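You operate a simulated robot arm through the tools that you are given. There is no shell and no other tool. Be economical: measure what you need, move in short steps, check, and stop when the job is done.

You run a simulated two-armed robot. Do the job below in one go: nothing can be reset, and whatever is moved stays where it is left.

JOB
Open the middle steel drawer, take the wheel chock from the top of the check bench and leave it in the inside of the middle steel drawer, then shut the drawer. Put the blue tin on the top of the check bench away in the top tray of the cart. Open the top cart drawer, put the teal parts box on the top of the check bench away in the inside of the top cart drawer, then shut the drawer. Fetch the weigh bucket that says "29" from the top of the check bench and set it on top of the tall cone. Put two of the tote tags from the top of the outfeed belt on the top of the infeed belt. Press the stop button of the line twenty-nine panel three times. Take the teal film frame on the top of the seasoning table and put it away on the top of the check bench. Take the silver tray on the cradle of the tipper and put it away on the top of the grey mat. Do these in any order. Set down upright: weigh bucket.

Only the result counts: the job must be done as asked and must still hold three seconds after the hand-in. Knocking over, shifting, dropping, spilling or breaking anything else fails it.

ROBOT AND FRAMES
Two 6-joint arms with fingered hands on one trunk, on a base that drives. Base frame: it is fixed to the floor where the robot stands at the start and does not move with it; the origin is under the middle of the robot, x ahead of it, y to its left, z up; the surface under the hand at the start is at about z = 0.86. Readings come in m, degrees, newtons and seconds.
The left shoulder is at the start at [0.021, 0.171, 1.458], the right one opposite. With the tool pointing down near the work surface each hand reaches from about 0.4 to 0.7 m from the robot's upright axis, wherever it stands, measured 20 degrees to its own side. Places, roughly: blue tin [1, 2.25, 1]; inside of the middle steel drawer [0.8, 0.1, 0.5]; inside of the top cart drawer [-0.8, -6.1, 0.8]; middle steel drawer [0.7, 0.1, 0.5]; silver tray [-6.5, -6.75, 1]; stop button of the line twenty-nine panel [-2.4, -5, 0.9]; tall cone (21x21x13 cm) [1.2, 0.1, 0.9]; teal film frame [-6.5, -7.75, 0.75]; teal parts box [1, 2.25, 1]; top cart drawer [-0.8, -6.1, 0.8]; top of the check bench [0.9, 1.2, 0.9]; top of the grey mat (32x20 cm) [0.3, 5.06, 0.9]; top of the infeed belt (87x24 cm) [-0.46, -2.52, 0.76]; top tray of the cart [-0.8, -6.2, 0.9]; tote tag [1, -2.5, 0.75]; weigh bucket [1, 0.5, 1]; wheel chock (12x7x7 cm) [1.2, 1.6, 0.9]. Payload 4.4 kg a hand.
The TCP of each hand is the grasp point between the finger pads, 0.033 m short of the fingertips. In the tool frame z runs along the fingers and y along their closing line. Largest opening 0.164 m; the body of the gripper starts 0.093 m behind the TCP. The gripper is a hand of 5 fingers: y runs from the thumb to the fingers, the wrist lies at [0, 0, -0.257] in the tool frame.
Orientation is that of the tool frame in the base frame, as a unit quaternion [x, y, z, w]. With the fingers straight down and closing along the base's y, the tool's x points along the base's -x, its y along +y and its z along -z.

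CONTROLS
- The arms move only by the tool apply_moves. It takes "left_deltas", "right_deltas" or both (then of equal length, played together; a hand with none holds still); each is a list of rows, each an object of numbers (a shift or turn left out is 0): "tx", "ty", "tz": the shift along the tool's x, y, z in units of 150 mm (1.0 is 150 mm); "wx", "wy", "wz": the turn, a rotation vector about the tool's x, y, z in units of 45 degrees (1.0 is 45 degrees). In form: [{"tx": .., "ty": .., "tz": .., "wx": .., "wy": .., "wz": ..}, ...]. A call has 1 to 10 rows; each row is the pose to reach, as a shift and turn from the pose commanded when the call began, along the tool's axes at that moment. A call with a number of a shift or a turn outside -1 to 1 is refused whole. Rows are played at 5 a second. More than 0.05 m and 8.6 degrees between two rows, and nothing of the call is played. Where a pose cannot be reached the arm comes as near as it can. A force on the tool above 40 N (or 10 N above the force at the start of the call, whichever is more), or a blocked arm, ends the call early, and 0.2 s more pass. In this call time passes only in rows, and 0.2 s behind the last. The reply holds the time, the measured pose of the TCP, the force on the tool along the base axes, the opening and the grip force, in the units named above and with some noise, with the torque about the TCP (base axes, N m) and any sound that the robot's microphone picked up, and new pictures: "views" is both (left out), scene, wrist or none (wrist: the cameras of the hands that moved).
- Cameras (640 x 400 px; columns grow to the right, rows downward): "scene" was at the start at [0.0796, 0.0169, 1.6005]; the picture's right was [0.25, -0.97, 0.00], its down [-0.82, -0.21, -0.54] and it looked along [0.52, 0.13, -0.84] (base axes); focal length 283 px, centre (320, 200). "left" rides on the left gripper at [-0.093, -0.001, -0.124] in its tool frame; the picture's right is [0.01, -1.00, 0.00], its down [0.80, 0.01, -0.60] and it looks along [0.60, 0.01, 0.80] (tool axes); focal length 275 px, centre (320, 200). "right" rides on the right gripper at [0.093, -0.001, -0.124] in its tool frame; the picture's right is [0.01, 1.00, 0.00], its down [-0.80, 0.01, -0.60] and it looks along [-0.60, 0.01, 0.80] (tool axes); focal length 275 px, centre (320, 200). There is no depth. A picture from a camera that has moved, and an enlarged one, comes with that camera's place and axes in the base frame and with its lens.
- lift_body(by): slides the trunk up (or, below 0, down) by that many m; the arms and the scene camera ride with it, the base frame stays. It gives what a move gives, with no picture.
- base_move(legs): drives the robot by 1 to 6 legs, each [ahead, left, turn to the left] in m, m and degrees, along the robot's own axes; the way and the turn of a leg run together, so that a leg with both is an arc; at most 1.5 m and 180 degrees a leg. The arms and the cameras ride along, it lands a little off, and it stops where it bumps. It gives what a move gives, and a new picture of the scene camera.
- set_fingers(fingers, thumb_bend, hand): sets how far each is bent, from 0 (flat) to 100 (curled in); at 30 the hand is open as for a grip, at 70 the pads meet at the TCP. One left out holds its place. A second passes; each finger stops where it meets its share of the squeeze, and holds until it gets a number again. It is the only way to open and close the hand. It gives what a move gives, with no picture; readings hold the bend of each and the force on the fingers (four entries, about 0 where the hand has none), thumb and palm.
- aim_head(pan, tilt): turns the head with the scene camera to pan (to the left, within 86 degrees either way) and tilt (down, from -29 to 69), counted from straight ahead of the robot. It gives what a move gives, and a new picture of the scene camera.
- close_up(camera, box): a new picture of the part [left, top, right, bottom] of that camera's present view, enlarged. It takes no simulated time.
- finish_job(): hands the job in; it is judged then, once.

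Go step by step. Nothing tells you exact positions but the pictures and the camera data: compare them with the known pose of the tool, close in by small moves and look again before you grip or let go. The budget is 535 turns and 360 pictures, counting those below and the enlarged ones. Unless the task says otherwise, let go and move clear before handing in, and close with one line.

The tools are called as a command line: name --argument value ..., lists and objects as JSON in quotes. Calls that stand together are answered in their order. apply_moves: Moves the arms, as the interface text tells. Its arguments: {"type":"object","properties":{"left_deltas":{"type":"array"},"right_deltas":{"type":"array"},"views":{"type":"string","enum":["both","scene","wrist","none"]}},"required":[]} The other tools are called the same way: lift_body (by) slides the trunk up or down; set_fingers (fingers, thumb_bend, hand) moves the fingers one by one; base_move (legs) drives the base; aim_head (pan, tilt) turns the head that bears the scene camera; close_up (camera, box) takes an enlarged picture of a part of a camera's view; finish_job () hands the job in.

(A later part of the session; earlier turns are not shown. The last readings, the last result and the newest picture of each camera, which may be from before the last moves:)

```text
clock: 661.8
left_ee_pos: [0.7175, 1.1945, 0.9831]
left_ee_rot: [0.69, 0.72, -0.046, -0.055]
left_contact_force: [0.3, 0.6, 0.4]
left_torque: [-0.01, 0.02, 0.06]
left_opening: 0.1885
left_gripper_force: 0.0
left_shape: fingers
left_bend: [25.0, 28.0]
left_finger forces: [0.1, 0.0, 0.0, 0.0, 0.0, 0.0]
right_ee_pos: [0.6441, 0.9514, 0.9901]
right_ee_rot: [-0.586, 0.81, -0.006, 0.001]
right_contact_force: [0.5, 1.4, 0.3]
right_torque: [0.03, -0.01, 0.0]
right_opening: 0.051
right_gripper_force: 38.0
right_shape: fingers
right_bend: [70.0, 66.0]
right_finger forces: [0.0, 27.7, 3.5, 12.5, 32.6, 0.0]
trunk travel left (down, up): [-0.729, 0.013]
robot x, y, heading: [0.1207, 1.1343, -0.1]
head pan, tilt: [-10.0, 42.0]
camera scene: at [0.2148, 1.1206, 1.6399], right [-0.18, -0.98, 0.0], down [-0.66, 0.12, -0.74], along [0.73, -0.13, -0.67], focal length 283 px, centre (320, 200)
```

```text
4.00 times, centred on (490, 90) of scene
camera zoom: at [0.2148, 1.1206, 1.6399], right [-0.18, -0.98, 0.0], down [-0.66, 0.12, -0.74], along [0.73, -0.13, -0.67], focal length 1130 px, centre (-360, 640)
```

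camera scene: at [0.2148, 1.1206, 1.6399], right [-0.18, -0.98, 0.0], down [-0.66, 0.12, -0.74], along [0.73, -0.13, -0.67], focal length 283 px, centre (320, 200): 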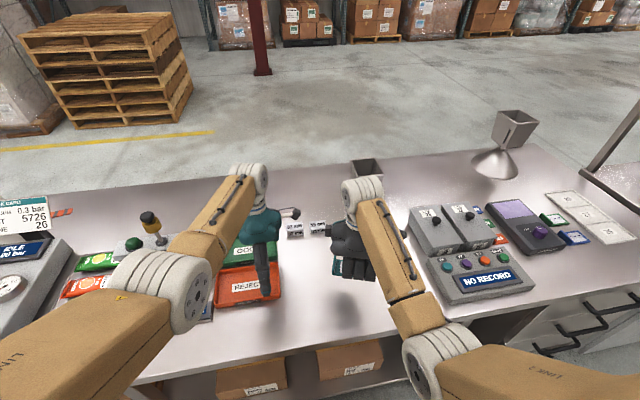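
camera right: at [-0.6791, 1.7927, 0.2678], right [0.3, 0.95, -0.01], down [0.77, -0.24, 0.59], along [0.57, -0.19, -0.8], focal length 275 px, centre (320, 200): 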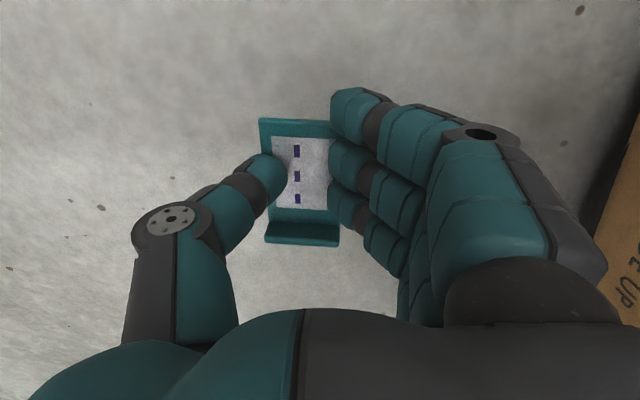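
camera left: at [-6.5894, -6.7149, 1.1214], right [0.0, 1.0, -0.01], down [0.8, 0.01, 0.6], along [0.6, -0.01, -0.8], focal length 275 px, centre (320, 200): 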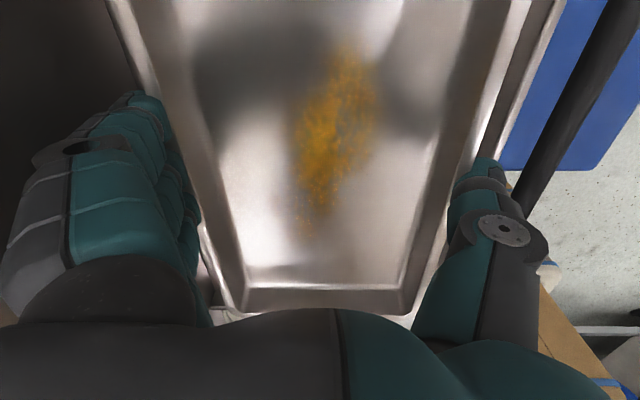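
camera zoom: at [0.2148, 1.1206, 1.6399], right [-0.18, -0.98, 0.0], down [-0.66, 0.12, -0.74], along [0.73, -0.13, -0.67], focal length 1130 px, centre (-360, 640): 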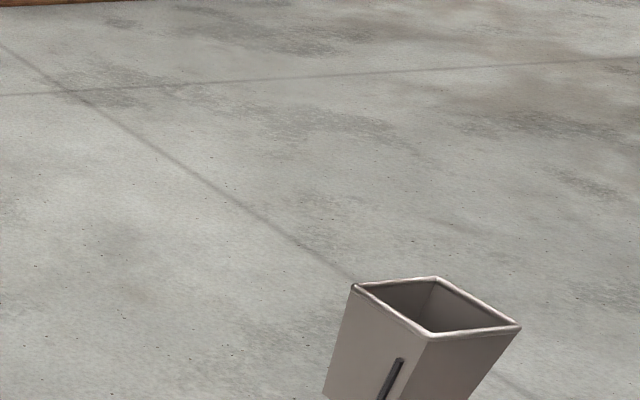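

Clear bench spot below the right hand. Lowering the frame.

apply_moves --right_deltas '[{"tz": 0.25}, {"tz": 0.45}, {"tz": 0.54}]' --views "none"

apply_moves --right_deltas '[{"tz": 0.02}, {"tz": 0.04}]' --views "none"

```text
clock: 662.6
left_ee_pos: [0.717, 1.1938, 0.9845]
left_ee_rot: [0.69, 0.721, -0.045, -0.056]
left_contact_force: [0.5, -0.3, 0.4]
left_torque: [0.0, 0.05, 0.0]
left_opening: 0.1885
left_gripper_force: 0.0
left_shape: fingers
left_bend: [25.0, 28.0]
left_finger forces: [0.0, 0.1, 0.0, 0.1, 0.0, 0.1]
right_ee_pos: [0.6445, 0.9509, 0.9104]
right_ee_rot: [-0.586, 0.81, -0.005, 0.001]
right_contact_force: [-0.3, -0.7, 0.3]
right_torque: [0.02, 0.0, 0.01]
right_opening: 0.0511
right_gripper_force: 37.7
right_shape: fingers
right_bend: [70.0, 66.0]
right_finger forces: [0.1, 27.3, 3.4, 12.4, 32.5, 0.1]
trunk travel left (down, up): [-0.729, 0.013]
robot x, y, heading: [0.1182, 1.1371, -0.1]
head pan, tilt: [-10.0, 42.0]
```

```text
clock: 663.2
left_ee_pos: [0.7162, 1.1953, 0.9837]
left_ee_rot: [0.69, 0.72, -0.046, -0.056]
left_contact_force: [-0.9, -0.1, -0.4]
left_torque: [0.0, -0.01, 0.02]
left_opening: 0.1886
left_gripper_force: 0.1
left_shape: fingers
left_bend: [25.0, 28.0]
left_finger forces: [0.0, 0.0, 0.0, 0.1, 0.1, 0.1]
right_ee_pos: [0.6454, 0.9514, 0.9049]
right_ee_rot: [-0.586, 0.81, -0.006, 0.001]
right_contact_force: [0.8, 0.0, -1.1]
right_torque: [0.01, -0.02, 0.0]
right_opening: 0.0509
right_gripper_force: 38.2
right_shape: fingers
right_bend: [70.0, 66.0]
right_finger forces: [0.1, 27.3, 3.5, 12.3, 32.4, 0.0]
trunk travel left (down, up): [-0.729, 0.013]
robot x, y, heading: [0.1179, 1.1349, -0.0]
head pan, tilt: [-10.0, 42.0]
```

apply_moves --right_deltas '[{"tz": 0.02}, {"tz": 0.035}]' --views "none"

set_fingers --hand "right" --fingers 45 --thumb_bend 45

apply_moves --right_deltas '[{"tz": -0.15}, {"tz": -0.4}, {"tz": -0.7}]' --views "wrist"

```text
clock: 663.8
left_ee_pos: [0.7166, 1.1942, 0.9848]
left_ee_rot: [0.69, 0.721, -0.045, -0.056]
left_contact_force: [0.3, -1.1, 0.4]
left_torque: [0.02, 0.01, -0.01]
left_opening: 0.1887
left_gripper_force: 0.1
left_shape: fingers
left_bend: [25.0, 28.0]
left_finger forces: [0.0, 0.1, 0.0, 0.0, 0.0, 0.1]
right_ee_pos: [0.6452, 0.9512, 0.9024]
right_ee_rot: [-0.586, 0.81, -0.008, 0.003]
right_contact_force: [-1.4, -1.8, 12.4]
right_torque: [-0.06, -0.55, -0.16]
right_opening: 0.051
right_gripper_force: 38.9
right_shape: fingers
right_bend: [70.0, 66.0]
right_finger forces: [0.0, 21.4, 6.4, 14.6, 35.3, 0.1]
trunk travel left (down, up): [-0.729, 0.013]
robot x, y, heading: [0.1202, 1.1371, -0.1]
head pan, tilt: [-10.0, 42.0]
```

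```text
clock: 664.8
left_ee_pos: [0.7168, 1.1944, 0.9838]
left_ee_rot: [0.69, 0.72, -0.044, -0.055]
left_contact_force: [-0.3, -0.5, -0.4]
left_torque: [-0.01, -0.03, 0.0]
left_opening: 0.1887
left_gripper_force: 0.2
left_shape: fingers
left_bend: [25.0, 28.0]
left_finger forces: [0.1, 0.1, 0.0, 0.0, 0.0, 0.1]
right_ee_pos: [0.6458, 0.9512, 0.9005]
right_ee_rot: [-0.587, 0.81, -0.007, 0.003]
right_contact_force: [7.6, -1.2, 24.0]
right_torque: [1.33, 0.91, -0.33]
right_opening: 0.1172
right_gripper_force: 12.1
right_shape: fingers
right_bend: [46.0, 45.0]
right_finger forces: [0.0, 0.2, 5.3, 18.2, 0.0, 0.0]
trunk travel left (down, up): [-0.729, 0.013]
robot x, y, heading: [0.1183, 1.1322, -0.1]
head pan, tilt: [-10.0, 42.0]
```

```text
clock: 665.6
left_ee_pos: [0.7166, 1.194, 0.9847]
left_ee_rot: [0.689, 0.721, -0.046, -0.055]
left_contact_force: [0.5, -0.2, -0.4]
left_torque: [-0.01, -0.03, 0.01]
left_opening: 0.1886
left_gripper_force: 0.0
left_shape: fingers
left_bend: [25.0, 28.0]
left_finger forces: [0.0, 0.1, 0.0, 0.0, 0.0, 0.0]
right_ee_pos: [0.644, 0.9496, 1.0062]
right_ee_rot: [-0.587, 0.81, -0.005, 0.001]
right_contact_force: [-0.7, 0.0, -0.2]
right_torque: [0.01, -0.02, 0.03]
right_opening: 0.119
right_gripper_force: 0.0
right_shape: fingers
right_bend: [45.0, 45.0]
right_finger forces: [0.0, 0.1, 0.0, 0.0, 0.1, 0.0]
trunk travel left (down, up): [-0.729, 0.013]
robot x, y, heading: [0.117, 1.1357, -0.5]
head pan, tilt: [-10.0, 42.0]
camera right: at [0.6151, 0.8645, 1.1302], right [-0.95, 0.3, -0.01], down [0.24, 0.77, 0.59], along [0.19, 0.56, -0.8], focal length 275 px, centre (320, 200)
```

right: 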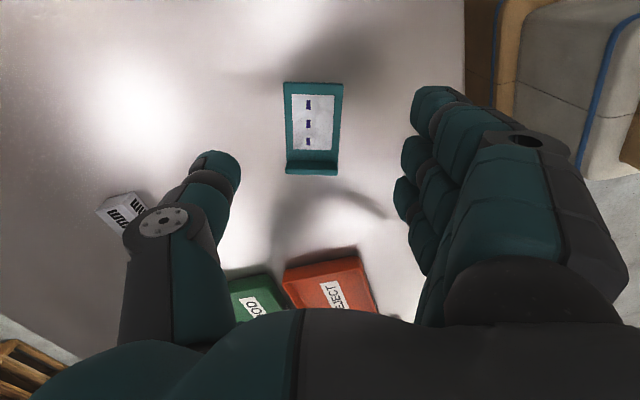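

Frame placed on the check bench. Now around to the back of the bench for the blue tin and teal parts box.

base_move --legs '[[-0.5, 0, 0], [0, 1.5, 0], [0, 0.7, 0], [1.5, 0, 0], [0.95, 0, 0], [0, 0, 180]]'

base_move --legs '[[0, 1.0, 0]]'

aim_head --pan 0 --tilt 38

```text
clock: 698.0
left_ee_pos: [1.4882, 3.1937, 0.9841]
left_ee_rot: [0.732, -0.678, 0.055, -0.046]
left_contact_force: [0.3, -0.6, -0.8]
left_torque: [0.01, 0.02, 0.02]
left_opening: 0.1887
left_gripper_force: 0.0
left_shape: fingers
left_bend: [25.0, 28.0]
left_finger forces: [0.1, 0.0, 0.1, 0.1, 0.1, 0.0]
right_ee_pos: [1.5534, 3.4411, 1.0052]
right_ee_rot: [0.8, 0.6, -0.001, -0.005]
right_contact_force: [0.6, -0.7, 0.1]
right_torque: [-0.02, -0.01, -0.02]
right_opening: 0.1191
right_gripper_force: 0.0
right_shape: fingers
right_bend: [45.0, 45.0]
right_finger forces: [0.0, 0.0, 0.1, 0.1, 0.1, 0.0]
trunk travel left (down, up): [-0.729, 0.013]
robot x, y, heading: [2.0852, 3.2752, -178.2]
head pan, tilt: [-10.0, 42.0]
camera scene: at [1.992, 3.2845, 1.6399], right [0.14, 0.99, 0.0], down [0.66, -0.1, -0.74], along [-0.74, 0.11, -0.67], focal length 283 px, centre (320, 200)
```

scene: 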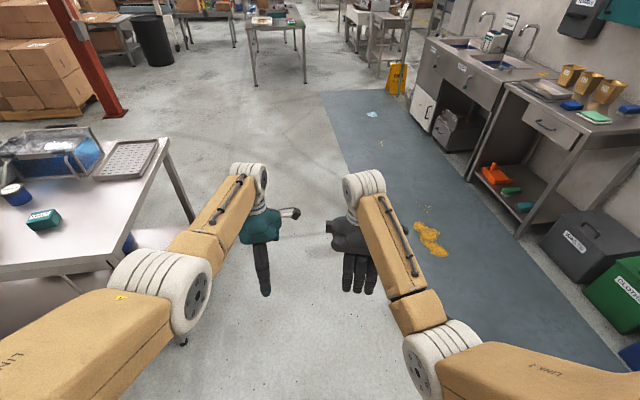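

```text
clock: 703.3
left_ee_pos: [1.5292, 2.1591, 0.9839]
left_ee_rot: [0.737, -0.672, 0.056, -0.047]
left_contact_force: [-0.4, 0.5, -0.4]
left_torque: [0.01, -0.01, 0.02]
left_opening: 0.1887
left_gripper_force: 0.0
left_shape: fingers
left_bend: [25.0, 28.0]
left_finger forces: [0.0, 0.1, 0.0, 0.0, 0.0, 0.0]
right_ee_pos: [1.5902, 2.4063, 1.0064]
right_ee_rot: [0.795, 0.607, -0.001, -0.005]
right_contact_force: [-1.0, -0.4, -0.8]
right_torque: [0.04, 0.0, 0.01]
right_opening: 0.1186
right_gripper_force: 0.0
right_shape: fingers
right_bend: [45.0, 45.0]
right_finger forces: [0.0, 0.0, 0.1, 0.0, 0.1, 0.0]
trunk travel left (down, up): [-0.729, 0.013]
robot x, y, heading: [2.1273, 2.2519, -177.2]
head pan, tilt: [-10.0, 42.0]
camera scene: at [2.0321, 2.2568, 1.6399], right [0.13, 0.99, 0.0], down [0.66, -0.08, -0.74], along [-0.74, 0.09, -0.67], focal length 283 px, centre (320, 200)
```

scene: 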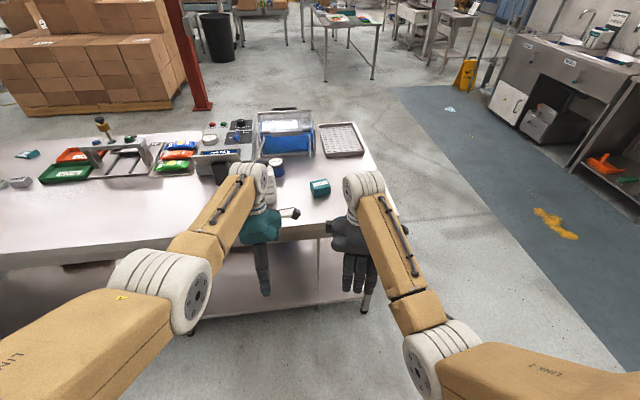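

```text
clock: 704.0
left_ee_pos: [1.5295, 2.1591, 0.9832]
left_ee_rot: [0.738, -0.671, 0.054, -0.047]
left_contact_force: [0.6, -0.3, 0.1]
left_torque: [-0.01, -0.03, 0.01]
left_opening: 0.1887
left_gripper_force: 0.1
left_shape: fingers
left_bend: [25.0, 28.0]
left_finger forces: [0.0, 0.0, 0.0, 0.0, 0.0, 0.0]
right_ee_pos: [1.5903, 2.4069, 1.0058]
right_ee_rot: [0.795, 0.606, -0.001, -0.007]
right_contact_force: [-0.7, 0.0, 0.8]
right_torque: [0.0, 0.0, 0.02]
right_opening: 0.119
right_gripper_force: 0.1
right_shape: fingers
right_bend: [45.0, 45.0]
right_finger forces: [0.1, 0.0, 0.0, 0.0, 0.0, 0.0]
trunk travel left (down, up): [-0.729, 0.013]
robot x, y, heading: [2.1283, 2.2465, -177.0]
head pan, tilt: [0.0, 38.0]
camera scene: at [2.0288, 2.2428, 1.6458], right [-0.05, 1.0, 0.0], down [0.62, 0.03, -0.79], along [-0.79, -0.04, -0.62], focal length 283 px, centre (320, 200)
```

scene: 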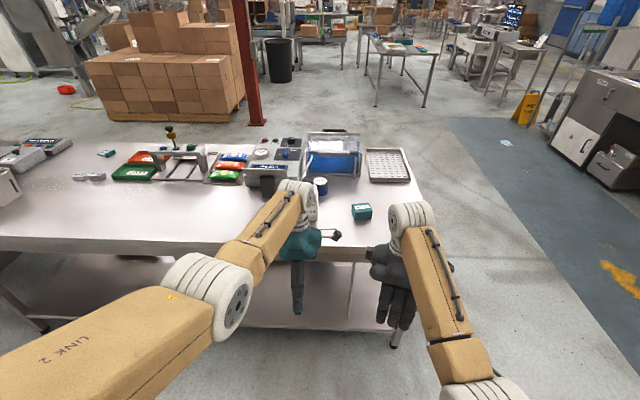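

close_up --camera "scene" --box '[230, 120, 430, 240]'

```text
3.20 times, centred on (330, 180) of scene
camera zoom: at [2.0288, 2.2428, 1.6458], right [-0.05, 1.0, 0.0], down [0.62, 0.03, -0.79], along [-0.79, -0.04, -0.62], focal length 904 px, centre (288, 264)
```

zoom: 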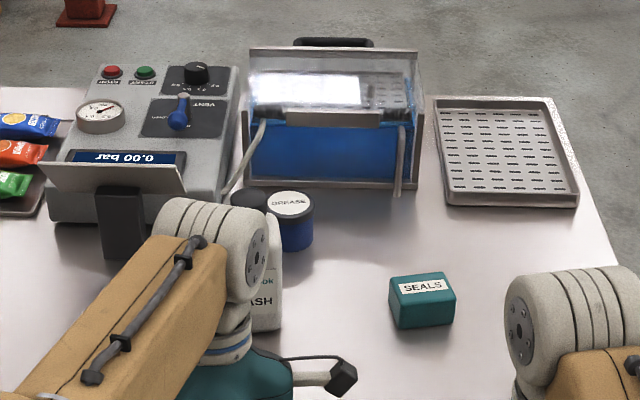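

Tin "GREASE" at [0.959,2.192] (r 3.3 cm, top 0.917), box "SEALS" at [1.118,2.378]. I'll set the right hand to close along y, pull the left hand back, and approach.

apply_moves --right_deltas '[{"wz": 0.17}, {"wz": 0.34}, {"wz": 0.5}, {"wz": 0.67}, {"wz": 0.84}, {"wz": 1}]' --left_deltas '[{"ty": -0.2, "tz": -0.05}, {"ty": -0.4, "tz": -0.1}, {"ty": -0.6, "tz": -0.15}, {"ty": -0.8, "tz": -0.2}, {"ty": -0.95, "tz": -0.25}, {"ty": -1, "tz": -0.3}]' --views "none"

apply_moves --right_deltas '[{"wz": 0.17}, {"wz": 0.34}, {"wz": 0.5}, {"wz": 0.6}]' --views "none"

base_move --legs '[[0.3, 0.23, -3]]'

```text
clock: 705.6
left_ee_pos: [1.6232, 2.1206, 1.0127]
left_ee_rot: [0.754, -0.653, 0.07, -0.004]
left_contact_force: [0.3, -0.8, 0.4]
left_torque: [0.0, -0.02, -0.04]
left_opening: 0.1888
left_gripper_force: 0.0
left_shape: fingers
left_bend: [25.0, 28.0]
left_finger forces: [0.0, 0.0, 0.1, 0.0, 0.0, 0.0]
left hand out of reach, approached as far as the arm can: row 4, 5, 6
right_ee_pos: [1.5902, 2.4069, 1.006]
right_ee_rot: [0.967, 0.256, -0.003, -0.006]
right_contact_force: [1.0, 0.4, 0.2]
right_torque: [-0.02, -0.01, 0.0]
right_opening: 0.1189
right_gripper_force: 0.1
right_shape: fingers
right_bend: [45.0, 45.0]
right_finger forces: [0.0, 0.1, 0.1, 0.0, 0.1, 0.0]
trunk travel left (down, up): [-0.729, 0.013]
robot x, y, heading: [2.1247, 2.247, -177.2]
head pan, tilt: [0.0, 38.0]
stopped in row 6 (left hand): the arm was blocked; the commanded pose is now the measured one
```

```text
clock: 706.6
left_ee_pos: [1.6227, 2.12, 1.0121]
left_ee_rot: [0.753, -0.654, 0.069, -0.004]
left_contact_force: [-0.3, 0.2, 0.7]
left_torque: [-0.04, -0.01, 0.02]
left_opening: 0.1888
left_gripper_force: 0.0
left_shape: fingers
left_bend: [25.0, 28.0]
left_finger forces: [0.0, 0.0, 0.1, 0.0, 0.0, 0.1]
right_ee_pos: [1.5907, 2.4068, 1.0061]
right_ee_rot: [1.0, 0.022, -0.004, -0.005]
right_contact_force: [0.0, -0.7, 0.4]
right_torque: [0.01, 0.0, -0.03]
right_opening: 0.1188
right_gripper_force: 0.2
right_shape: fingers
right_bend: [45.0, 45.0]
right_finger forces: [0.0, 0.0, 0.1, 0.0, 0.0, 0.0]
trunk travel left (down, up): [-0.729, 0.013]
robot x, y, heading: [2.1268, 2.2494, -177.4]
head pan, tilt: [0.0, 38.0]
```

```text
clock: 709.0
left_ee_pos: [1.3196, 1.9125, 1.0126]
left_ee_rot: [0.737, -0.672, 0.07, -0.002]
left_contact_force: [-0.3, -0.2, 0.5]
left_torque: [-0.02, -0.01, 0.02]
left_opening: 0.189
left_gripper_force: 0.0
left_shape: fingers
left_bend: [25.0, 28.0]
left_finger forces: [0.1, 0.0, 0.1, 0.1, 0.0, 0.1]
right_ee_pos: [1.3005, 2.1994, 1.0055]
right_ee_rot: [1.0, -0.001, -0.005, -0.004]
right_contact_force: [0.5, -0.5, 0.1]
right_torque: [0.01, -0.06, 0.02]
right_opening: 0.1186
right_gripper_force: 0.1
right_shape: fingers
right_bend: [45.0, 45.0]
right_finger forces: [0.0, 0.0, 0.0, 0.0, 0.0, 0.1]
trunk travel left (down, up): [-0.729, 0.013]
robot x, y, heading: [1.8274, 2.0185, 179.7]
head pan, tilt: [0.0, 38.0]
camera scene: at [1.7291, 2.0149, 1.6458], right [0.0, 1.0, 0.0], down [0.62, 0.0, -0.79], along [-0.79, 0.0, -0.62], focal length 283 px, centre (320, 200)
```

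scene: 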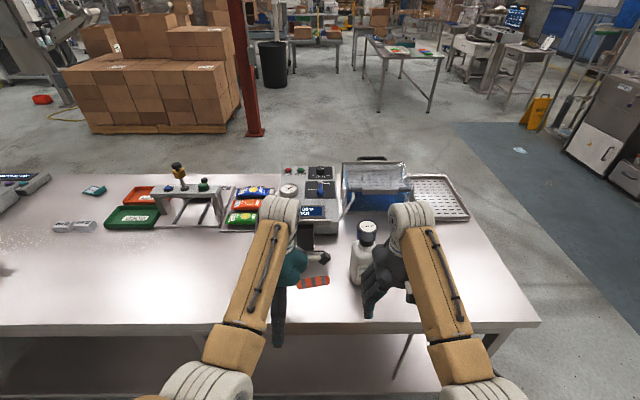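

The bottle is in the way of a straight approach, so the right hand goes around on the +y side; I also move the left hand outward away from the vacuum unit's screen.

apply_moves --left_deltas '[{"tx": 0.25}, {"tx": 0.5}, {"tx": 0.75}, {"tx": 1}]' --right_deltas '[{"ty": -0.17}, {"ty": -0.34}, {"ty": -0.5}, {"ty": -0.7}]' --views "none"

apply_moves --left_deltas '[{"tx": 0.25}, {"tx": 0.5}, {"tx": 0.75}, {"tx": 1}]' --views "none"

base_move --legs '[[0.23, 0, 0]]'

close_up --camera "right" --box '[0, 0, 640, 400]'

```text
clock: 710.0
left_ee_pos: [1.315, 1.7609, 1.0003]
left_ee_rot: [0.737, -0.672, 0.069, -0.001]
left_contact_force: [0.9, -0.1, -0.1]
left_torque: [0.0, 0.01, 0.01]
left_opening: 0.1887
left_gripper_force: 0.0
left_shape: fingers
left_bend: [25.0, 28.0]
left_finger forces: [0.1, 0.0, 0.1, 0.1, 0.0, 0.0]
left hand out of reach, approached as far as the arm can: row 1, 2, 3, 4
right_ee_pos: [1.3045, 2.3042, 1.0086]
right_ee_rot: [1.0, -0.002, -0.003, -0.004]
right_contact_force: [0.4, 0.3, 0.3]
right_torque: [0.01, 0.01, 0.01]
right_opening: 0.1186
right_gripper_force: 0.0
right_shape: fingers
right_bend: [45.0, 45.0]
right_finger forces: [0.0, 0.0, 0.0, 0.0, 0.0, 0.0]
trunk travel left (down, up): [-0.729, 0.013]
robot x, y, heading: [1.8247, 2.0158, 179.9]
head pan, tilt: [0.0, 38.0]
```

```text
clock: 711.0
left_ee_pos: [1.3291, 1.6132, 1.0145]
left_ee_rot: [0.737, -0.672, 0.069, -0.002]
left_contact_force: [0.2, 0.8, 0.2]
left_torque: [0.03, -0.02, -0.01]
left_opening: 0.1888
left_gripper_force: 0.0
left_shape: fingers
left_bend: [25.0, 28.0]
left_finger forces: [0.1, 0.0, 0.0, 0.1, 0.1, 0.0]
right_ee_pos: [1.3036, 2.3045, 1.0079]
right_ee_rot: [1.0, -0.003, -0.005, -0.004]
right_contact_force: [0.4, -2.1, -0.6]
right_torque: [0.03, -0.02, 0.0]
right_opening: 0.1189
right_gripper_force: 0.2
right_shape: fingers
right_bend: [45.0, 45.0]
right_finger forces: [0.0, 0.0, 0.0, 0.0, 0.0, 0.0]
trunk travel left (down, up): [-0.729, 0.013]
robot x, y, heading: [1.8274, 2.0132, 180.2]
head pan, tilt: [0.0, 38.0]
```

```text
clock: 712.7
left_ee_pos: [1.0994, 1.6143, 1.0153]
left_ee_rot: [0.737, -0.672, 0.069, -0.003]
left_contact_force: [-0.6, 0.4, -1.2]
left_torque: [0.0, -0.05, -0.07]
left_opening: 0.1887
left_gripper_force: 0.1
left_shape: fingers
left_bend: [25.0, 28.0]
left_finger forces: [0.0, 0.0, 0.0, 0.0, 0.0, 0.0]
right_ee_pos: [1.0719, 2.3053, 1.008]
right_ee_rot: [1.0, -0.002, -0.004, -0.004]
right_contact_force: [-0.7, -0.6, -0.7]
right_torque: [0.04, -0.03, -0.01]
right_opening: 0.1189
right_gripper_force: 0.0
right_shape: fingers
right_bend: [45.0, 45.0]
right_finger forces: [0.0, 0.1, 0.0, 0.0, 0.0, 0.0]
trunk travel left (down, up): [-0.729, 0.013]
robot x, y, heading: [1.5962, 2.0157, 179.8]
head pan, tilt: [0.0, 38.0]
camera scene: at [1.4985, 2.0157, 1.6458], right [0.0, 1.0, 0.0], down [0.62, 0.0, -0.79], along [-0.79, 0.0, -0.62], focal length 283 px, centre (320, 200)
```

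scene: 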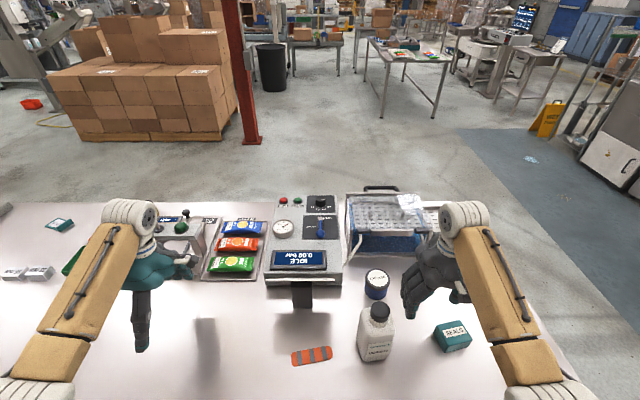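

```text
1.00 times, centred on (320, 200) of right (not enlarged: the box is as wide or as high as the picture)
camera zoom: at [1.1654, 2.3071, 1.1306], right [0.01, -1.0, -0.01], down [-0.8, -0.01, 0.61], along [-0.61, 0.0, -0.8], focal length 275 px, centre (320, 200)
```

zoom: 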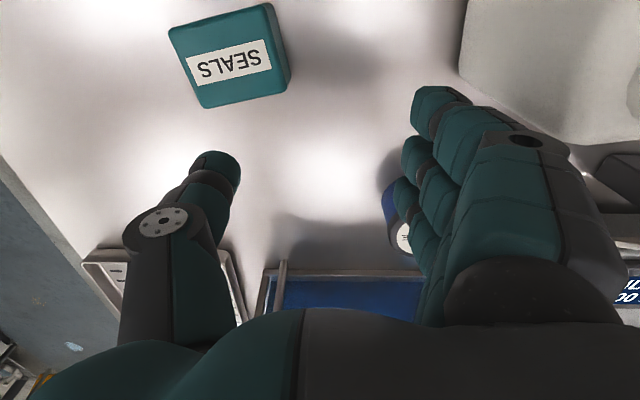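

apply_moves --right_deltas '[{"tx": -0.25}, {"tx": -0.5}, {"tx": -0.78}, {"tx": -0.78, "ty": 0.25}, {"tx": -0.78, "ty": 0.5}, {"tx": -0.78, "ty": 0.74}]' --views "both"

```text
clock: 714.1
left_ee_pos: [1.0987, 1.613, 1.0148]
left_ee_rot: [0.737, -0.672, 0.069, -0.002]
left_contact_force: [0.2, 0.0, -0.1]
left_torque: [0.02, 0.0, 0.0]
left_opening: 0.1886
left_gripper_force: 0.0
left_shape: fingers
left_bend: [25.0, 28.0]
left_finger forces: [0.1, 0.0, 0.0, 0.1, 0.0, 0.1]
right_ee_pos: [0.9576, 2.1943, 1.0075]
right_ee_rot: [1.0, -0.002, -0.004, -0.005]
right_contact_force: [0.2, -0.8, 0.1]
right_torque: [0.05, -0.01, 0.03]
right_opening: 0.1189
right_gripper_force: 0.0
right_shape: fingers
right_bend: [45.0, 45.0]
right_finger forces: [0.1, 0.0, 0.0, 0.0, 0.0, 0.1]
trunk travel left (down, up): [-0.729, 0.013]
robot x, y, heading: [1.5941, 2.0192, 180.1]
head pan, tilt: [0.0, 38.0]
camera scene: at [1.4997, 2.0139, 1.6459], right [0.0, 1.0, 0.0], down [0.62, 0.0, -0.79], along [-0.79, 0.0, -0.62], focal length 283 px, centre (320, 200)
camera right: at [1.0507, 2.1955, 1.1304], right [0.01, -1.0, -0.01], down [-0.8, -0.01, 0.61], along [-0.61, 0.0, -0.8], focal length 275 px, centre (320, 200)
```

scene: 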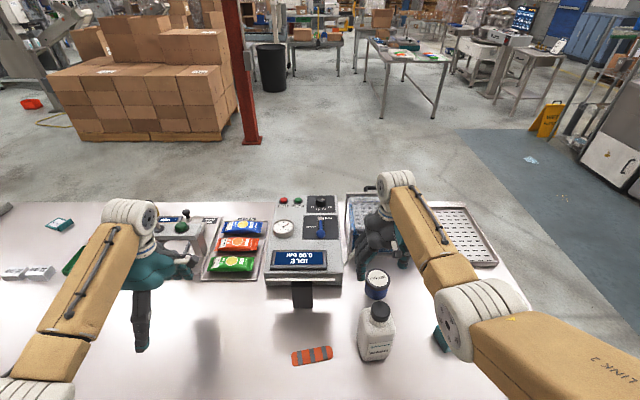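
right: 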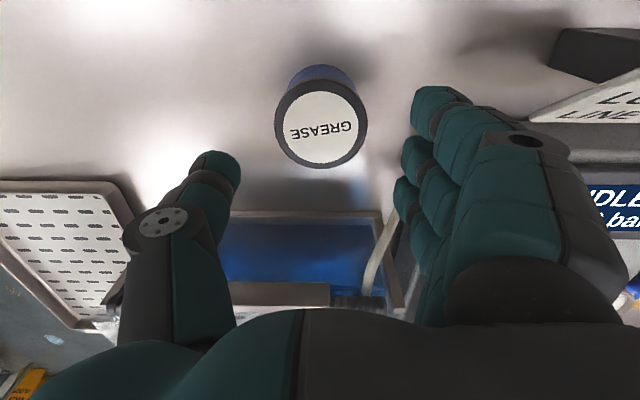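

Aligned over the tin. Descending and gripping.

apply_moves --right_deltas '[{"tx": 0.015, "tz": 0.25}, {"tx": 0.015, "tz": 0.5}, {"tx": 0.015, "tz": 0.68}]' --views "none"

set_fingers --hand "right" --fingers 75 --thumb_bend 75

apply_moves --right_deltas '[{"tz": -0.2}, {"tz": -0.5}, {"tz": -0.75}, {"tz": -1}]' --views "wrist"

```text
clock: 714.9
left_ee_pos: [1.1007, 1.6125, 1.0139]
left_ee_rot: [0.738, -0.671, 0.069, -0.002]
left_contact_force: [0.2, -0.5, -0.1]
left_torque: [0.04, 0.0, 0.03]
left_opening: 0.1887
left_gripper_force: 0.0
left_shape: fingers
left_bend: [25.0, 28.0]
left_finger forces: [0.1, 0.1, 0.0, 0.0, 0.1, 0.1]
right_ee_pos: [0.9571, 2.1961, 0.9035]
right_ee_rot: [1.0, -0.002, -0.002, -0.005]
right_contact_force: [1.9, 0.7, -2.8]
right_torque: [0.02, 0.16, 0.03]
right_opening: 0.119
right_gripper_force: 0.1
right_shape: fingers
right_bend: [45.0, 45.0]
right_finger forces: [0.0, 0.1, 0.0, 0.0, 0.1, 0.0]
trunk travel left (down, up): [-0.729, 0.013]
robot x, y, heading: [1.594, 2.0172, 180.1]
head pan, tilt: [0.0, 38.0]
```

```text
clock: 715.9
left_ee_pos: [1.0999, 1.6131, 1.0138]
left_ee_rot: [0.738, -0.671, 0.069, -0.001]
left_contact_force: [1.1, 0.8, 0.0]
left_torque: [0.0, 0.02, 0.02]
left_opening: 0.1889
left_gripper_force: 0.1
left_shape: fingers
left_bend: [25.0, 28.0]
left_finger forces: [0.0, 0.0, 0.1, 0.0, 0.0, 0.1]
right_ee_pos: [0.9559, 2.1971, 0.9046]
right_ee_rot: [1.0, -0.002, -0.005, -0.005]
right_contact_force: [-0.9, -0.9, 0.2]
right_torque: [-0.05, 0.0, 0.01]
right_opening: 0.0854
right_gripper_force: 34.6
right_shape: fingers
right_bend: [58.0, 55.0]
right_finger forces: [0.0, 34.4, 0.1, 0.0, 34.3, 0.1]
trunk travel left (down, up): [-0.729, 0.013]
robot x, y, heading: [1.5934, 2.0126, 179.6]
head pan, tilt: [0.0, 38.0]
```

```text
clock: 716.9
left_ee_pos: [1.0999, 1.6135, 1.0147]
left_ee_rot: [0.737, -0.672, 0.07, -0.003]
left_contact_force: [0.6, -0.4, -0.1]
left_torque: [0.04, 0.03, 0.01]
left_opening: 0.189
left_gripper_force: 0.1
left_shape: fingers
left_bend: [25.0, 28.0]
left_finger forces: [0.1, 0.1, 0.0, 0.0, 0.0, 0.1]
right_ee_pos: [0.9033, 2.1879, 1.0429]
right_ee_rot: [1.0, -0.001, -0.001, -0.005]
right_contact_force: [1.2, 0.3, -4.1]
right_torque: [-0.06, 0.08, 0.0]
right_opening: 0.0852
right_gripper_force: 34.3
right_shape: fingers
right_bend: [58.0, 55.0]
right_finger forces: [0.1, 34.5, 0.0, 0.0, 34.3, 0.0]
right hand out of reach, approached as far as the arm can: row 1, 2, 3, 4
trunk travel left (down, up): [-0.729, 0.013]
robot x, y, heading: [1.5945, 2.015, 179.9]
head pan, tilt: [0.0, 38.0]
camera right: at [0.9965, 2.1901, 1.1657], right [0.01, -1.0, -0.01], down [-0.8, -0.01, 0.6], along [-0.6, 0.0, -0.8], focal length 275 px, centre (320, 200)
```

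right: 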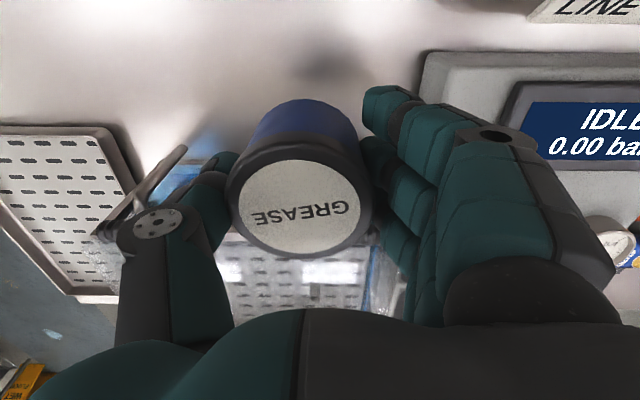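

Tin is held. Shift it to the +y side to clear the bottle, then back away.

apply_moves --right_deltas '[{"ty": -0.25}, {"ty": -0.5}, {"ty": -0.75}, {"ty": -0.9}]' --views "none"

base_move --legs '[[-0.35, 0, 0]]'

```text
clock: 717.9
left_ee_pos: [1.0997, 1.6139, 1.0145]
left_ee_rot: [0.738, -0.671, 0.071, -0.002]
left_contact_force: [-0.3, 0.7, 0.7]
left_torque: [-0.05, -0.01, 0.01]
left_opening: 0.1887
left_gripper_force: 0.1
left_shape: fingers
left_bend: [25.0, 28.0]
left_finger forces: [0.0, 0.0, 0.1, 0.0, 0.0, 0.0]
right_ee_pos: [0.9025, 2.3239, 1.0411]
right_ee_rot: [1.0, -0.002, -0.003, -0.003]
right_contact_force: [-0.1, 1.1, -3.1]
right_torque: [0.0, 0.05, 0.03]
right_opening: 0.0853
right_gripper_force: 34.8
right_shape: fingers
right_bend: [58.0, 55.0]
right_finger forces: [0.0, 34.5, 0.1, 0.0, 34.3, 0.0]
right hand out of reach, approached as far as the arm can: row 1, 2
trunk travel left (down, up): [-0.729, 0.013]
robot x, y, heading: [1.5933, 2.0116, 180.0]
head pan, tilt: [0.0, 38.0]
```

```text
clock: 720.2
left_ee_pos: [1.4536, 1.614, 1.0137]
left_ee_rot: [0.737, -0.672, 0.069, -0.003]
left_contact_force: [-0.4, -0.1, 0.4]
left_torque: [0.0, 0.03, -0.01]
left_opening: 0.1888
left_gripper_force: 0.1
left_shape: fingers
left_bend: [25.0, 28.0]
left_finger forces: [0.1, 0.1, 0.1, 0.0, 0.1, 0.0]
right_ee_pos: [1.2588, 2.3251, 1.043]
right_ee_rot: [1.0, -0.002, -0.002, -0.004]
right_contact_force: [0.1, -0.9, -1.7]
right_torque: [-0.04, 0.02, -0.01]
right_opening: 0.0853
right_gripper_force: 34.8
right_shape: fingers
right_bend: [58.0, 55.0]
right_finger forces: [0.1, 34.5, 0.0, 0.0, 34.4, 0.1]
trunk travel left (down, up): [-0.729, 0.013]
robot x, y, heading: [1.9514, 2.0131, 179.7]
head pan, tilt: [0.0, 38.0]
camera scene: at [1.855, 2.0153, 1.6459], right [0.0, 1.0, 0.0], down [0.62, 0.0, -0.79], along [-0.79, 0.0, -0.62], focal length 283 px, centre (320, 200)
```

scene: 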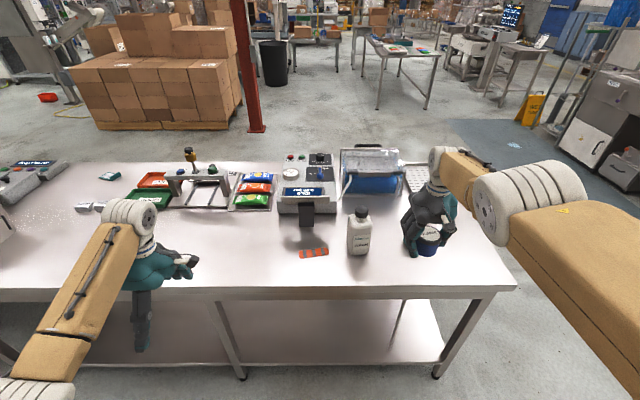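

Now the left hand for the SEALS box: level it, slide over, and approach.

apply_moves --left_deltas '[{"tx": -0.25, "wx": -0.03, "wy": -0.03, "wz": -0.03}, {"tx": -0.5, "wx": -0.06, "wy": -0.06, "wz": -0.07}, {"tx": -0.75, "wx": -0.09, "wy": -0.09, "wz": -0.1}, {"tx": -1, "wx": -0.124, "wy": -0.122, "wz": -0.14}]' --views "none"

set_fingers --hand "left" --fingers 42 --thumb_bend 42

base_move --legs '[[0, -0.62, 0], [0.27, 0, 0]]'

close_up --camera "left" --box '[0, 0, 640, 400]'

```text
clock: 721.2
left_ee_pos: [1.4406, 1.7628, 1.0008]
left_ee_rot: [0.775, -0.631, 0.002, 0.005]
left_contact_force: [0.9, 0.7, 0.5]
left_torque: [-0.03, 0.03, 0.0]
left_opening: 0.1888
left_gripper_force: 0.0
left_shape: fingers
left_bend: [25.0, 28.0]
left_finger forces: [0.1, 0.1, 0.1, 0.0, 0.0, 0.1]
right_ee_pos: [1.2582, 2.3264, 1.0418]
right_ee_rot: [1.0, -0.003, -0.004, -0.004]
right_contact_force: [0.1, 0.2, -2.9]
right_torque: [-0.04, 0.0, 0.01]
right_opening: 0.0853
right_gripper_force: 34.2
right_shape: fingers
right_bend: [58.0, 55.0]
right_finger forces: [0.0, 34.5, 0.1, 0.0, 34.3, 0.1]
trunk travel left (down, up): [-0.729, 0.013]
robot x, y, heading: [1.9538, 2.0165, 179.9]
head pan, tilt: [0.0, 38.0]
```

```text
clock: 722.2
left_ee_pos: [1.4405, 1.7615, 1.0006]
left_ee_rot: [0.774, -0.634, 0.002, 0.005]
left_contact_force: [-0.1, -0.7, -0.1]
left_torque: [-0.02, 0.0, 0.02]
left_opening: 0.1328
left_gripper_force: 0.1
left_shape: fingers
left_bend: [42.0, 42.0]
left_finger forces: [0.0, 0.1, 0.0, 0.0, 0.1, 0.1]
right_ee_pos: [1.2572, 2.3251, 1.042]
right_ee_rot: [1.0, -0.002, -0.004, -0.005]
right_contact_force: [0.0, -0.4, -2.7]
right_torque: [-0.03, -0.01, 0.02]
right_opening: 0.0852
right_gripper_force: 33.9
right_shape: fingers
right_bend: [58.0, 55.0]
right_finger forces: [0.0, 34.5, 0.1, 0.0, 34.2, 0.0]
trunk travel left (down, up): [-0.729, 0.013]
robot x, y, heading: [1.9491, 2.0168, 179.7]
head pan, tilt: [0.0, 38.0]
```

```text
clock: 727.2
left_ee_pos: [1.1687, 2.3668, 0.9987]
left_ee_rot: [0.781, -0.624, 0.001, 0.004]
left_contact_force: [-0.9, -0.7, -0.2]
left_torque: [0.0, -0.05, 0.03]
left_opening: 0.1328
left_gripper_force: 0.1
left_shape: fingers
left_bend: [42.0, 42.0]
left_finger forces: [0.0, 0.1, 0.0, 0.1, 0.0, 0.1]
right_ee_pos: [0.9728, 2.9264, 1.0412]
right_ee_rot: [1.0, 0.009, -0.002, -0.004]
right_contact_force: [-0.5, -0.1, -4.0]
right_torque: [-0.04, -0.01, 0.02]
right_opening: 0.0854
right_gripper_force: 34.6
right_shape: fingers
right_bend: [58.0, 55.0]
right_finger forces: [0.0, 34.4, 0.0, 0.0, 34.2, 0.0]
trunk travel left (down, up): [-0.729, 0.013]
robot x, y, heading: [1.6752, 2.6351, -179.1]
head pan, tilt: [0.0, 38.0]
camera scene: at [1.5754, 2.6299, 1.6458], right [-0.02, 1.0, 0.0], down [0.62, 0.01, -0.79], along [-0.79, -0.02, -0.62], focal length 283 px, centre (320, 200)
```

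scene: 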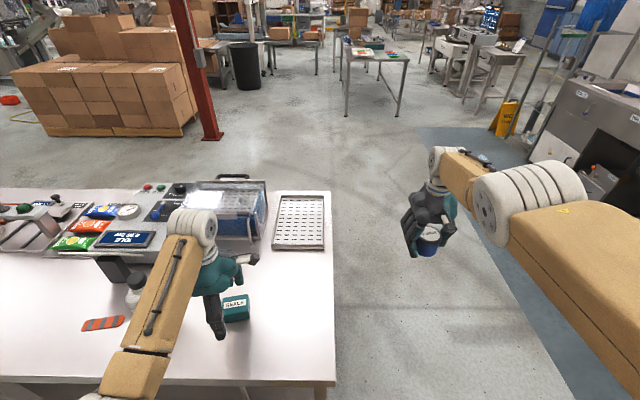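

```text
1.00 times, centred on (320, 200) of left (not enlarged: the box is as wide or as high as the picture)
camera zoom: at [1.1485, 2.4602, 1.1232], right [0.98, 0.21, -0.01], down [0.17, -0.78, 0.61], along [0.12, -0.59, -0.79], focal length 275 px, centre (320, 200)
```

zoom: 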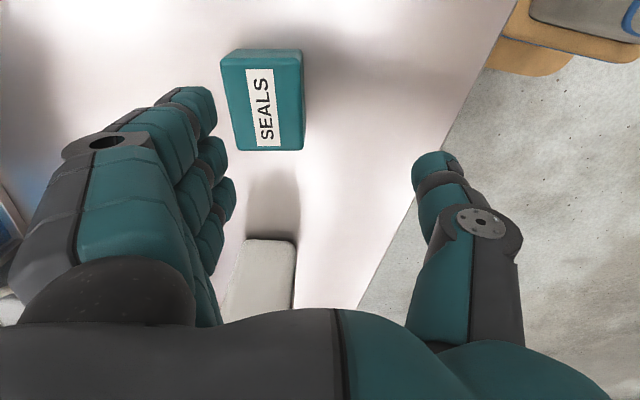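

apply_moves --left_deltas '[{"tx": -0.1, "ty": 0.15}, {"tx": -0.19, "ty": 0.305, "tz": 0.1}, {"tx": -0.19, "ty": 0.305, "tz": 0.35}, {"tx": -0.19, "ty": 0.305, "tz": 0.5}]' --views "wrist"

```text
clock: 728.2
left_ee_pos: [1.1186, 2.3851, 0.9255]
left_ee_rot: [0.781, -0.624, 0.001, 0.006]
left_contact_force: [-0.5, 0.0, -0.4]
left_torque: [-0.02, -0.02, 0.01]
left_opening: 0.1325
left_gripper_force: 0.1
left_shape: fingers
left_bend: [42.0, 42.0]
left_finger forces: [0.0, 0.0, 0.0, 0.1, 0.1, 0.0]
right_ee_pos: [0.9743, 2.9268, 1.0417]
right_ee_rot: [1.0, 0.009, -0.002, -0.004]
right_contact_force: [-0.1, 0.8, -2.4]
right_torque: [-0.01, 0.03, 0.01]
right_opening: 0.0854
right_gripper_force: 34.2
right_shape: fingers
right_bend: [58.0, 55.0]
right_finger forces: [0.0, 34.3, 0.0, 0.0, 34.3, 0.1]
trunk travel left (down, up): [-0.729, 0.013]
robot x, y, heading: [1.6713, 2.633, -179.1]
head pan, tilt: [0.0, 38.0]
camera left: at [1.0976, 2.4782, 1.0494], right [0.98, 0.21, -0.01], down [0.17, -0.78, 0.61], along [0.12, -0.59, -0.79], focal length 275 px, centre (320, 200)
```

left: 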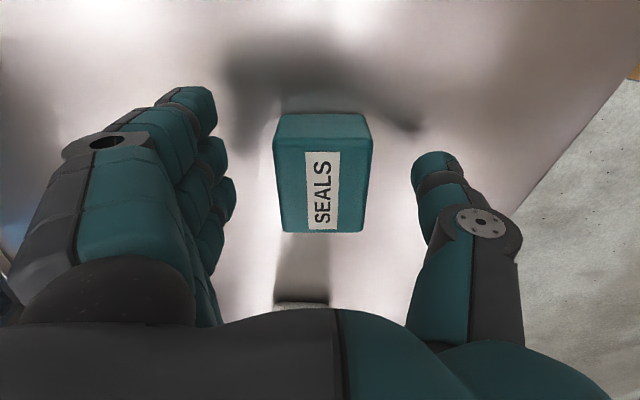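

Centred on the box. Descend, grip and lift.

apply_moves --left_deltas '[{"tz": 0.08}, {"tz": 0.15}]' --views "none"

set_fingers --hand "left" --fingers 75 --thumb_bend 75

apply_moves --left_deltas '[{"tz": -0.2}, {"tz": -0.45}, {"tz": -0.7}, {"tz": -0.9}]' --views "wrist"

```text
clock: 728.8
left_ee_pos: [1.1182, 2.3838, 0.902]
left_ee_rot: [0.781, -0.624, 0.002, 0.005]
left_contact_force: [0.2, 0.6, -0.2]
left_torque: [0.02, -0.02, -0.02]
left_opening: 0.1325
left_gripper_force: 0.1
left_shape: fingers
left_bend: [42.0, 42.0]
left_finger forces: [0.1, 0.1, 0.0, 0.0, 0.0, 0.0]
right_ee_pos: [0.9736, 2.926, 1.0417]
right_ee_rot: [1.0, 0.008, -0.003, -0.004]
right_contact_force: [-0.5, -0.5, -2.9]
right_torque: [0.0, -0.03, 0.0]
right_opening: 0.0854
right_gripper_force: 34.5
right_shape: fingers
right_bend: [58.0, 55.0]
right_finger forces: [0.0, 34.3, 0.0, 0.0, 34.1, 0.0]
trunk travel left (down, up): [-0.729, 0.013]
robot x, y, heading: [1.671, 2.6309, -178.9]
head pan, tilt: [0.0, 38.0]
```

```text
clock: 729.8
left_ee_pos: [1.1167, 2.3837, 0.9025]
left_ee_rot: [0.782, -0.624, 0.002, 0.005]
left_contact_force: [0.6, 0.1, 0.3]
left_torque: [0.02, 0.0, 0.04]
left_opening: 0.0747
left_gripper_force: 35.0
left_shape: fingers
left_bend: [61.0, 58.0]
left_finger forces: [0.0, 16.4, 11.0, 7.4, 34.8, 0.1]
right_ee_pos: [0.9736, 2.927, 1.0407]
right_ee_rot: [1.0, 0.008, -0.003, -0.003]
right_contact_force: [0.2, -0.3, -3.7]
right_torque: [-0.01, 0.01, 0.02]
right_opening: 0.0854
right_gripper_force: 34.5
right_shape: fingers
right_bend: [58.0, 55.0]
right_finger forces: [0.1, 34.3, 0.0, 0.0, 34.2, 0.1]
trunk travel left (down, up): [-0.729, 0.013]
robot x, y, heading: [1.6771, 2.6315, -178.9]
head pan, tilt: [0.0, 38.0]
```

```text
clock: 730.8
left_ee_pos: [1.1163, 2.3854, 1.0394]
left_ee_rot: [0.781, -0.625, 0.002, 0.005]
left_contact_force: [0.8, 0.8, -0.6]
left_torque: [0.0, 0.03, 0.01]
left_opening: 0.075
left_gripper_force: 34.3
left_shape: fingers
left_bend: [61.0, 58.0]
left_finger forces: [0.1, 16.4, 10.9, 7.3, 34.7, 0.0]
right_ee_pos: [0.9726, 2.9272, 1.043]
right_ee_rot: [1.0, 0.01, -0.004, -0.004]
right_contact_force: [-1.1, -0.5, -2.2]
right_torque: [-0.01, 0.03, 0.01]
right_opening: 0.0851
right_gripper_force: 34.2
right_shape: fingers
right_bend: [58.0, 55.0]
right_finger forces: [0.0, 34.3, 0.1, 0.0, 34.2, 0.0]
trunk travel left (down, up): [-0.729, 0.013]
robot x, y, heading: [1.6736, 2.6339, -178.9]
head pan, tilt: [0.0, 38.0]
camera left: at [1.0967, 2.4782, 1.1635], right [0.98, 0.21, -0.01], down [0.17, -0.78, 0.61], along [0.12, -0.59, -0.79], focal length 275 px, centre (320, 200)
```

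left: 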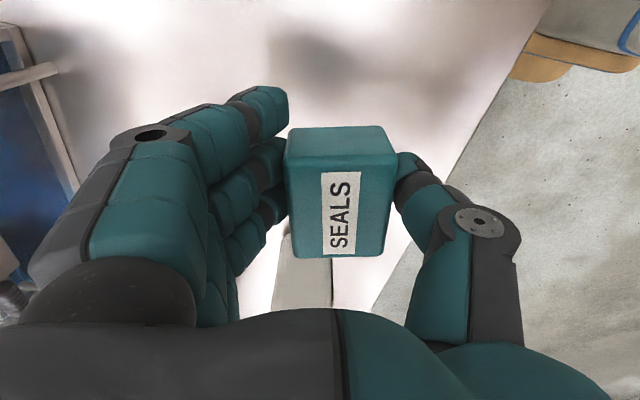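

Both items held. Backing off and driving along behind the bench toward the cart, facing -y.

base_move --legs '[[-0.6, 0, 0], [0, 0, 89], [1.5, 0.1, 0], [1.5, 0, 0], [1.4, 0, 0]]'

aim_head --pan -15 --tilt 15

```text
refused: leg 3 is longer than a leg can be; nothing moved
```

```text
clock: 731.7
left_ee_pos: [1.1162, 2.3853, 1.0383]
left_ee_rot: [0.781, -0.624, 0.003, 0.005]
left_contact_force: [-0.2, -1.3, -1.5]
left_torque: [0.01, 0.04, -0.02]
left_opening: 0.0751
left_gripper_force: 34.7
left_shape: fingers
left_bend: [61.0, 58.0]
left_finger forces: [0.1, 16.4, 10.9, 7.2, 34.6, 0.0]
right_ee_pos: [0.974, 2.9256, 1.0414]
right_ee_rot: [1.0, 0.009, -0.003, -0.005]
right_contact_force: [-0.6, 0.3, -2.3]
right_torque: [-0.02, 0.03, -0.03]
right_opening: 0.0854
right_gripper_force: 34.8
right_shape: fingers
right_bend: [58.0, 55.0]
right_finger forces: [0.0, 34.3, 0.0, 0.1, 34.3, 0.0]
trunk travel left (down, up): [-0.729, 0.013]
robot x, y, heading: [1.673, 2.6313, -179.1]
head pan, tilt: [-15.0, 15.0]
camera scene: at [1.5718, 2.6539, 1.6823], right [0.24, 0.97, 0.0], down [0.25, -0.06, -0.97], along [-0.94, 0.23, -0.26], focal length 283 px, centre (320, 200)
```

scene: 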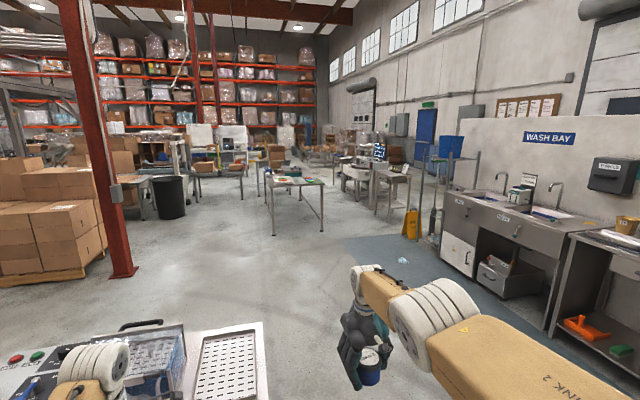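

base_move --legs '[[-0.65, 0, 0], [0, 0, 45], [0, 0, 44], [1.4, 0.1, 0], [1.4, 0, 0], [1.4, 0, 0]]'

aim_head --pan -15 --tilt 15

```text
clock: 759.1
left_ee_pos: [2.5141, -2.1143, 1.0383]
left_ee_rot: [0.997, 0.077, 0.004, 0.002]
left_contact_force: [1.3, -0.5, -1.1]
left_torque: [-0.03, -0.02, 0.01]
left_opening: 0.0746
left_gripper_force: 33.4
left_shape: fingers
left_bend: [61.0, 58.0]
left_finger forces: [0.0, 16.3, 10.5, 6.8, 33.6, 0.0]
right_ee_pos: [1.9642, -2.2193, 1.0413]
right_ee_rot: [0.725, 0.689, -0.005, -0.001]
right_contact_force: [-0.5, -0.4, -2.2]
right_torque: [0.0, -0.03, -0.02]
right_opening: 0.085
right_gripper_force: 34.1
right_shape: fingers
right_bend: [58.0, 55.0]
right_finger forces: [0.0, 33.9, 0.0, 0.0, 33.4, 0.0]
trunk travel left (down, up): [-0.729, 0.013]
robot x, y, heading: [2.3086, -1.5392, -92.9]
head pan, tilt: [-15.0, 15.0]
camera scene: at [2.2804, -1.6431, 1.6824], right [-0.95, 0.31, 0.0], down [0.08, 0.25, -0.97], along [-0.3, -0.92, -0.26], focal length 283 px, centre (320, 200)
```

scene: 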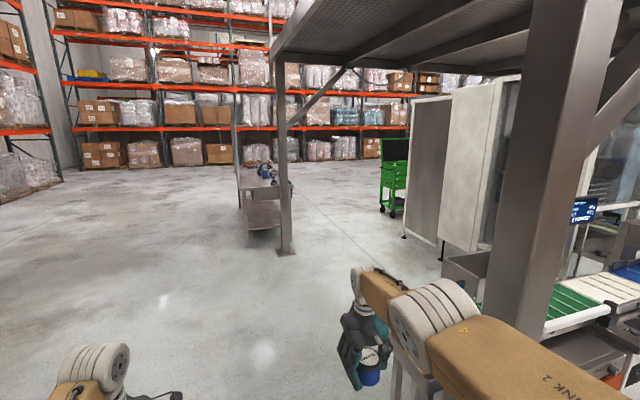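

```text
clock: 759.7
left_ee_pos: [2.5144, -2.1145, 1.0391]
left_ee_rot: [0.997, 0.077, 0.006, 0.002]
left_contact_force: [0.0, -0.1, -1.1]
left_torque: [0.0, -0.01, 0.01]
left_opening: 0.0747
left_gripper_force: 33.6
left_shape: fingers
left_bend: [61.0, 58.0]
left_finger forces: [0.1, 16.3, 10.5, 6.8, 33.6, 0.0]
right_ee_pos: [1.9659, -2.2182, 1.041]
right_ee_rot: [0.726, 0.688, -0.005, -0.002]
right_contact_force: [0.2, -0.2, -2.5]
right_torque: [-0.02, -0.02, 0.06]
right_opening: 0.085
right_gripper_force: 33.6
right_shape: fingers
right_bend: [58.0, 55.0]
right_finger forces: [0.0, 33.8, 0.1, 0.0, 33.3, 0.0]
trunk travel left (down, up): [-0.729, 0.013]
robot x, y, heading: [2.3084, -1.5431, -92.8]
head pan, tilt: [-15.0, 15.0]
camera scene: at [2.2804, -1.6431, 1.6824], right [-0.95, 0.31, 0.0], down [0.08, 0.25, -0.97], along [-0.3, -0.92, -0.26], focal length 283 px, centre (320, 200)
```

scene: 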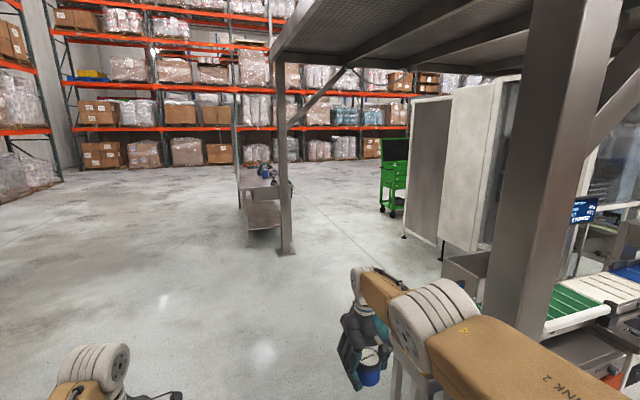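

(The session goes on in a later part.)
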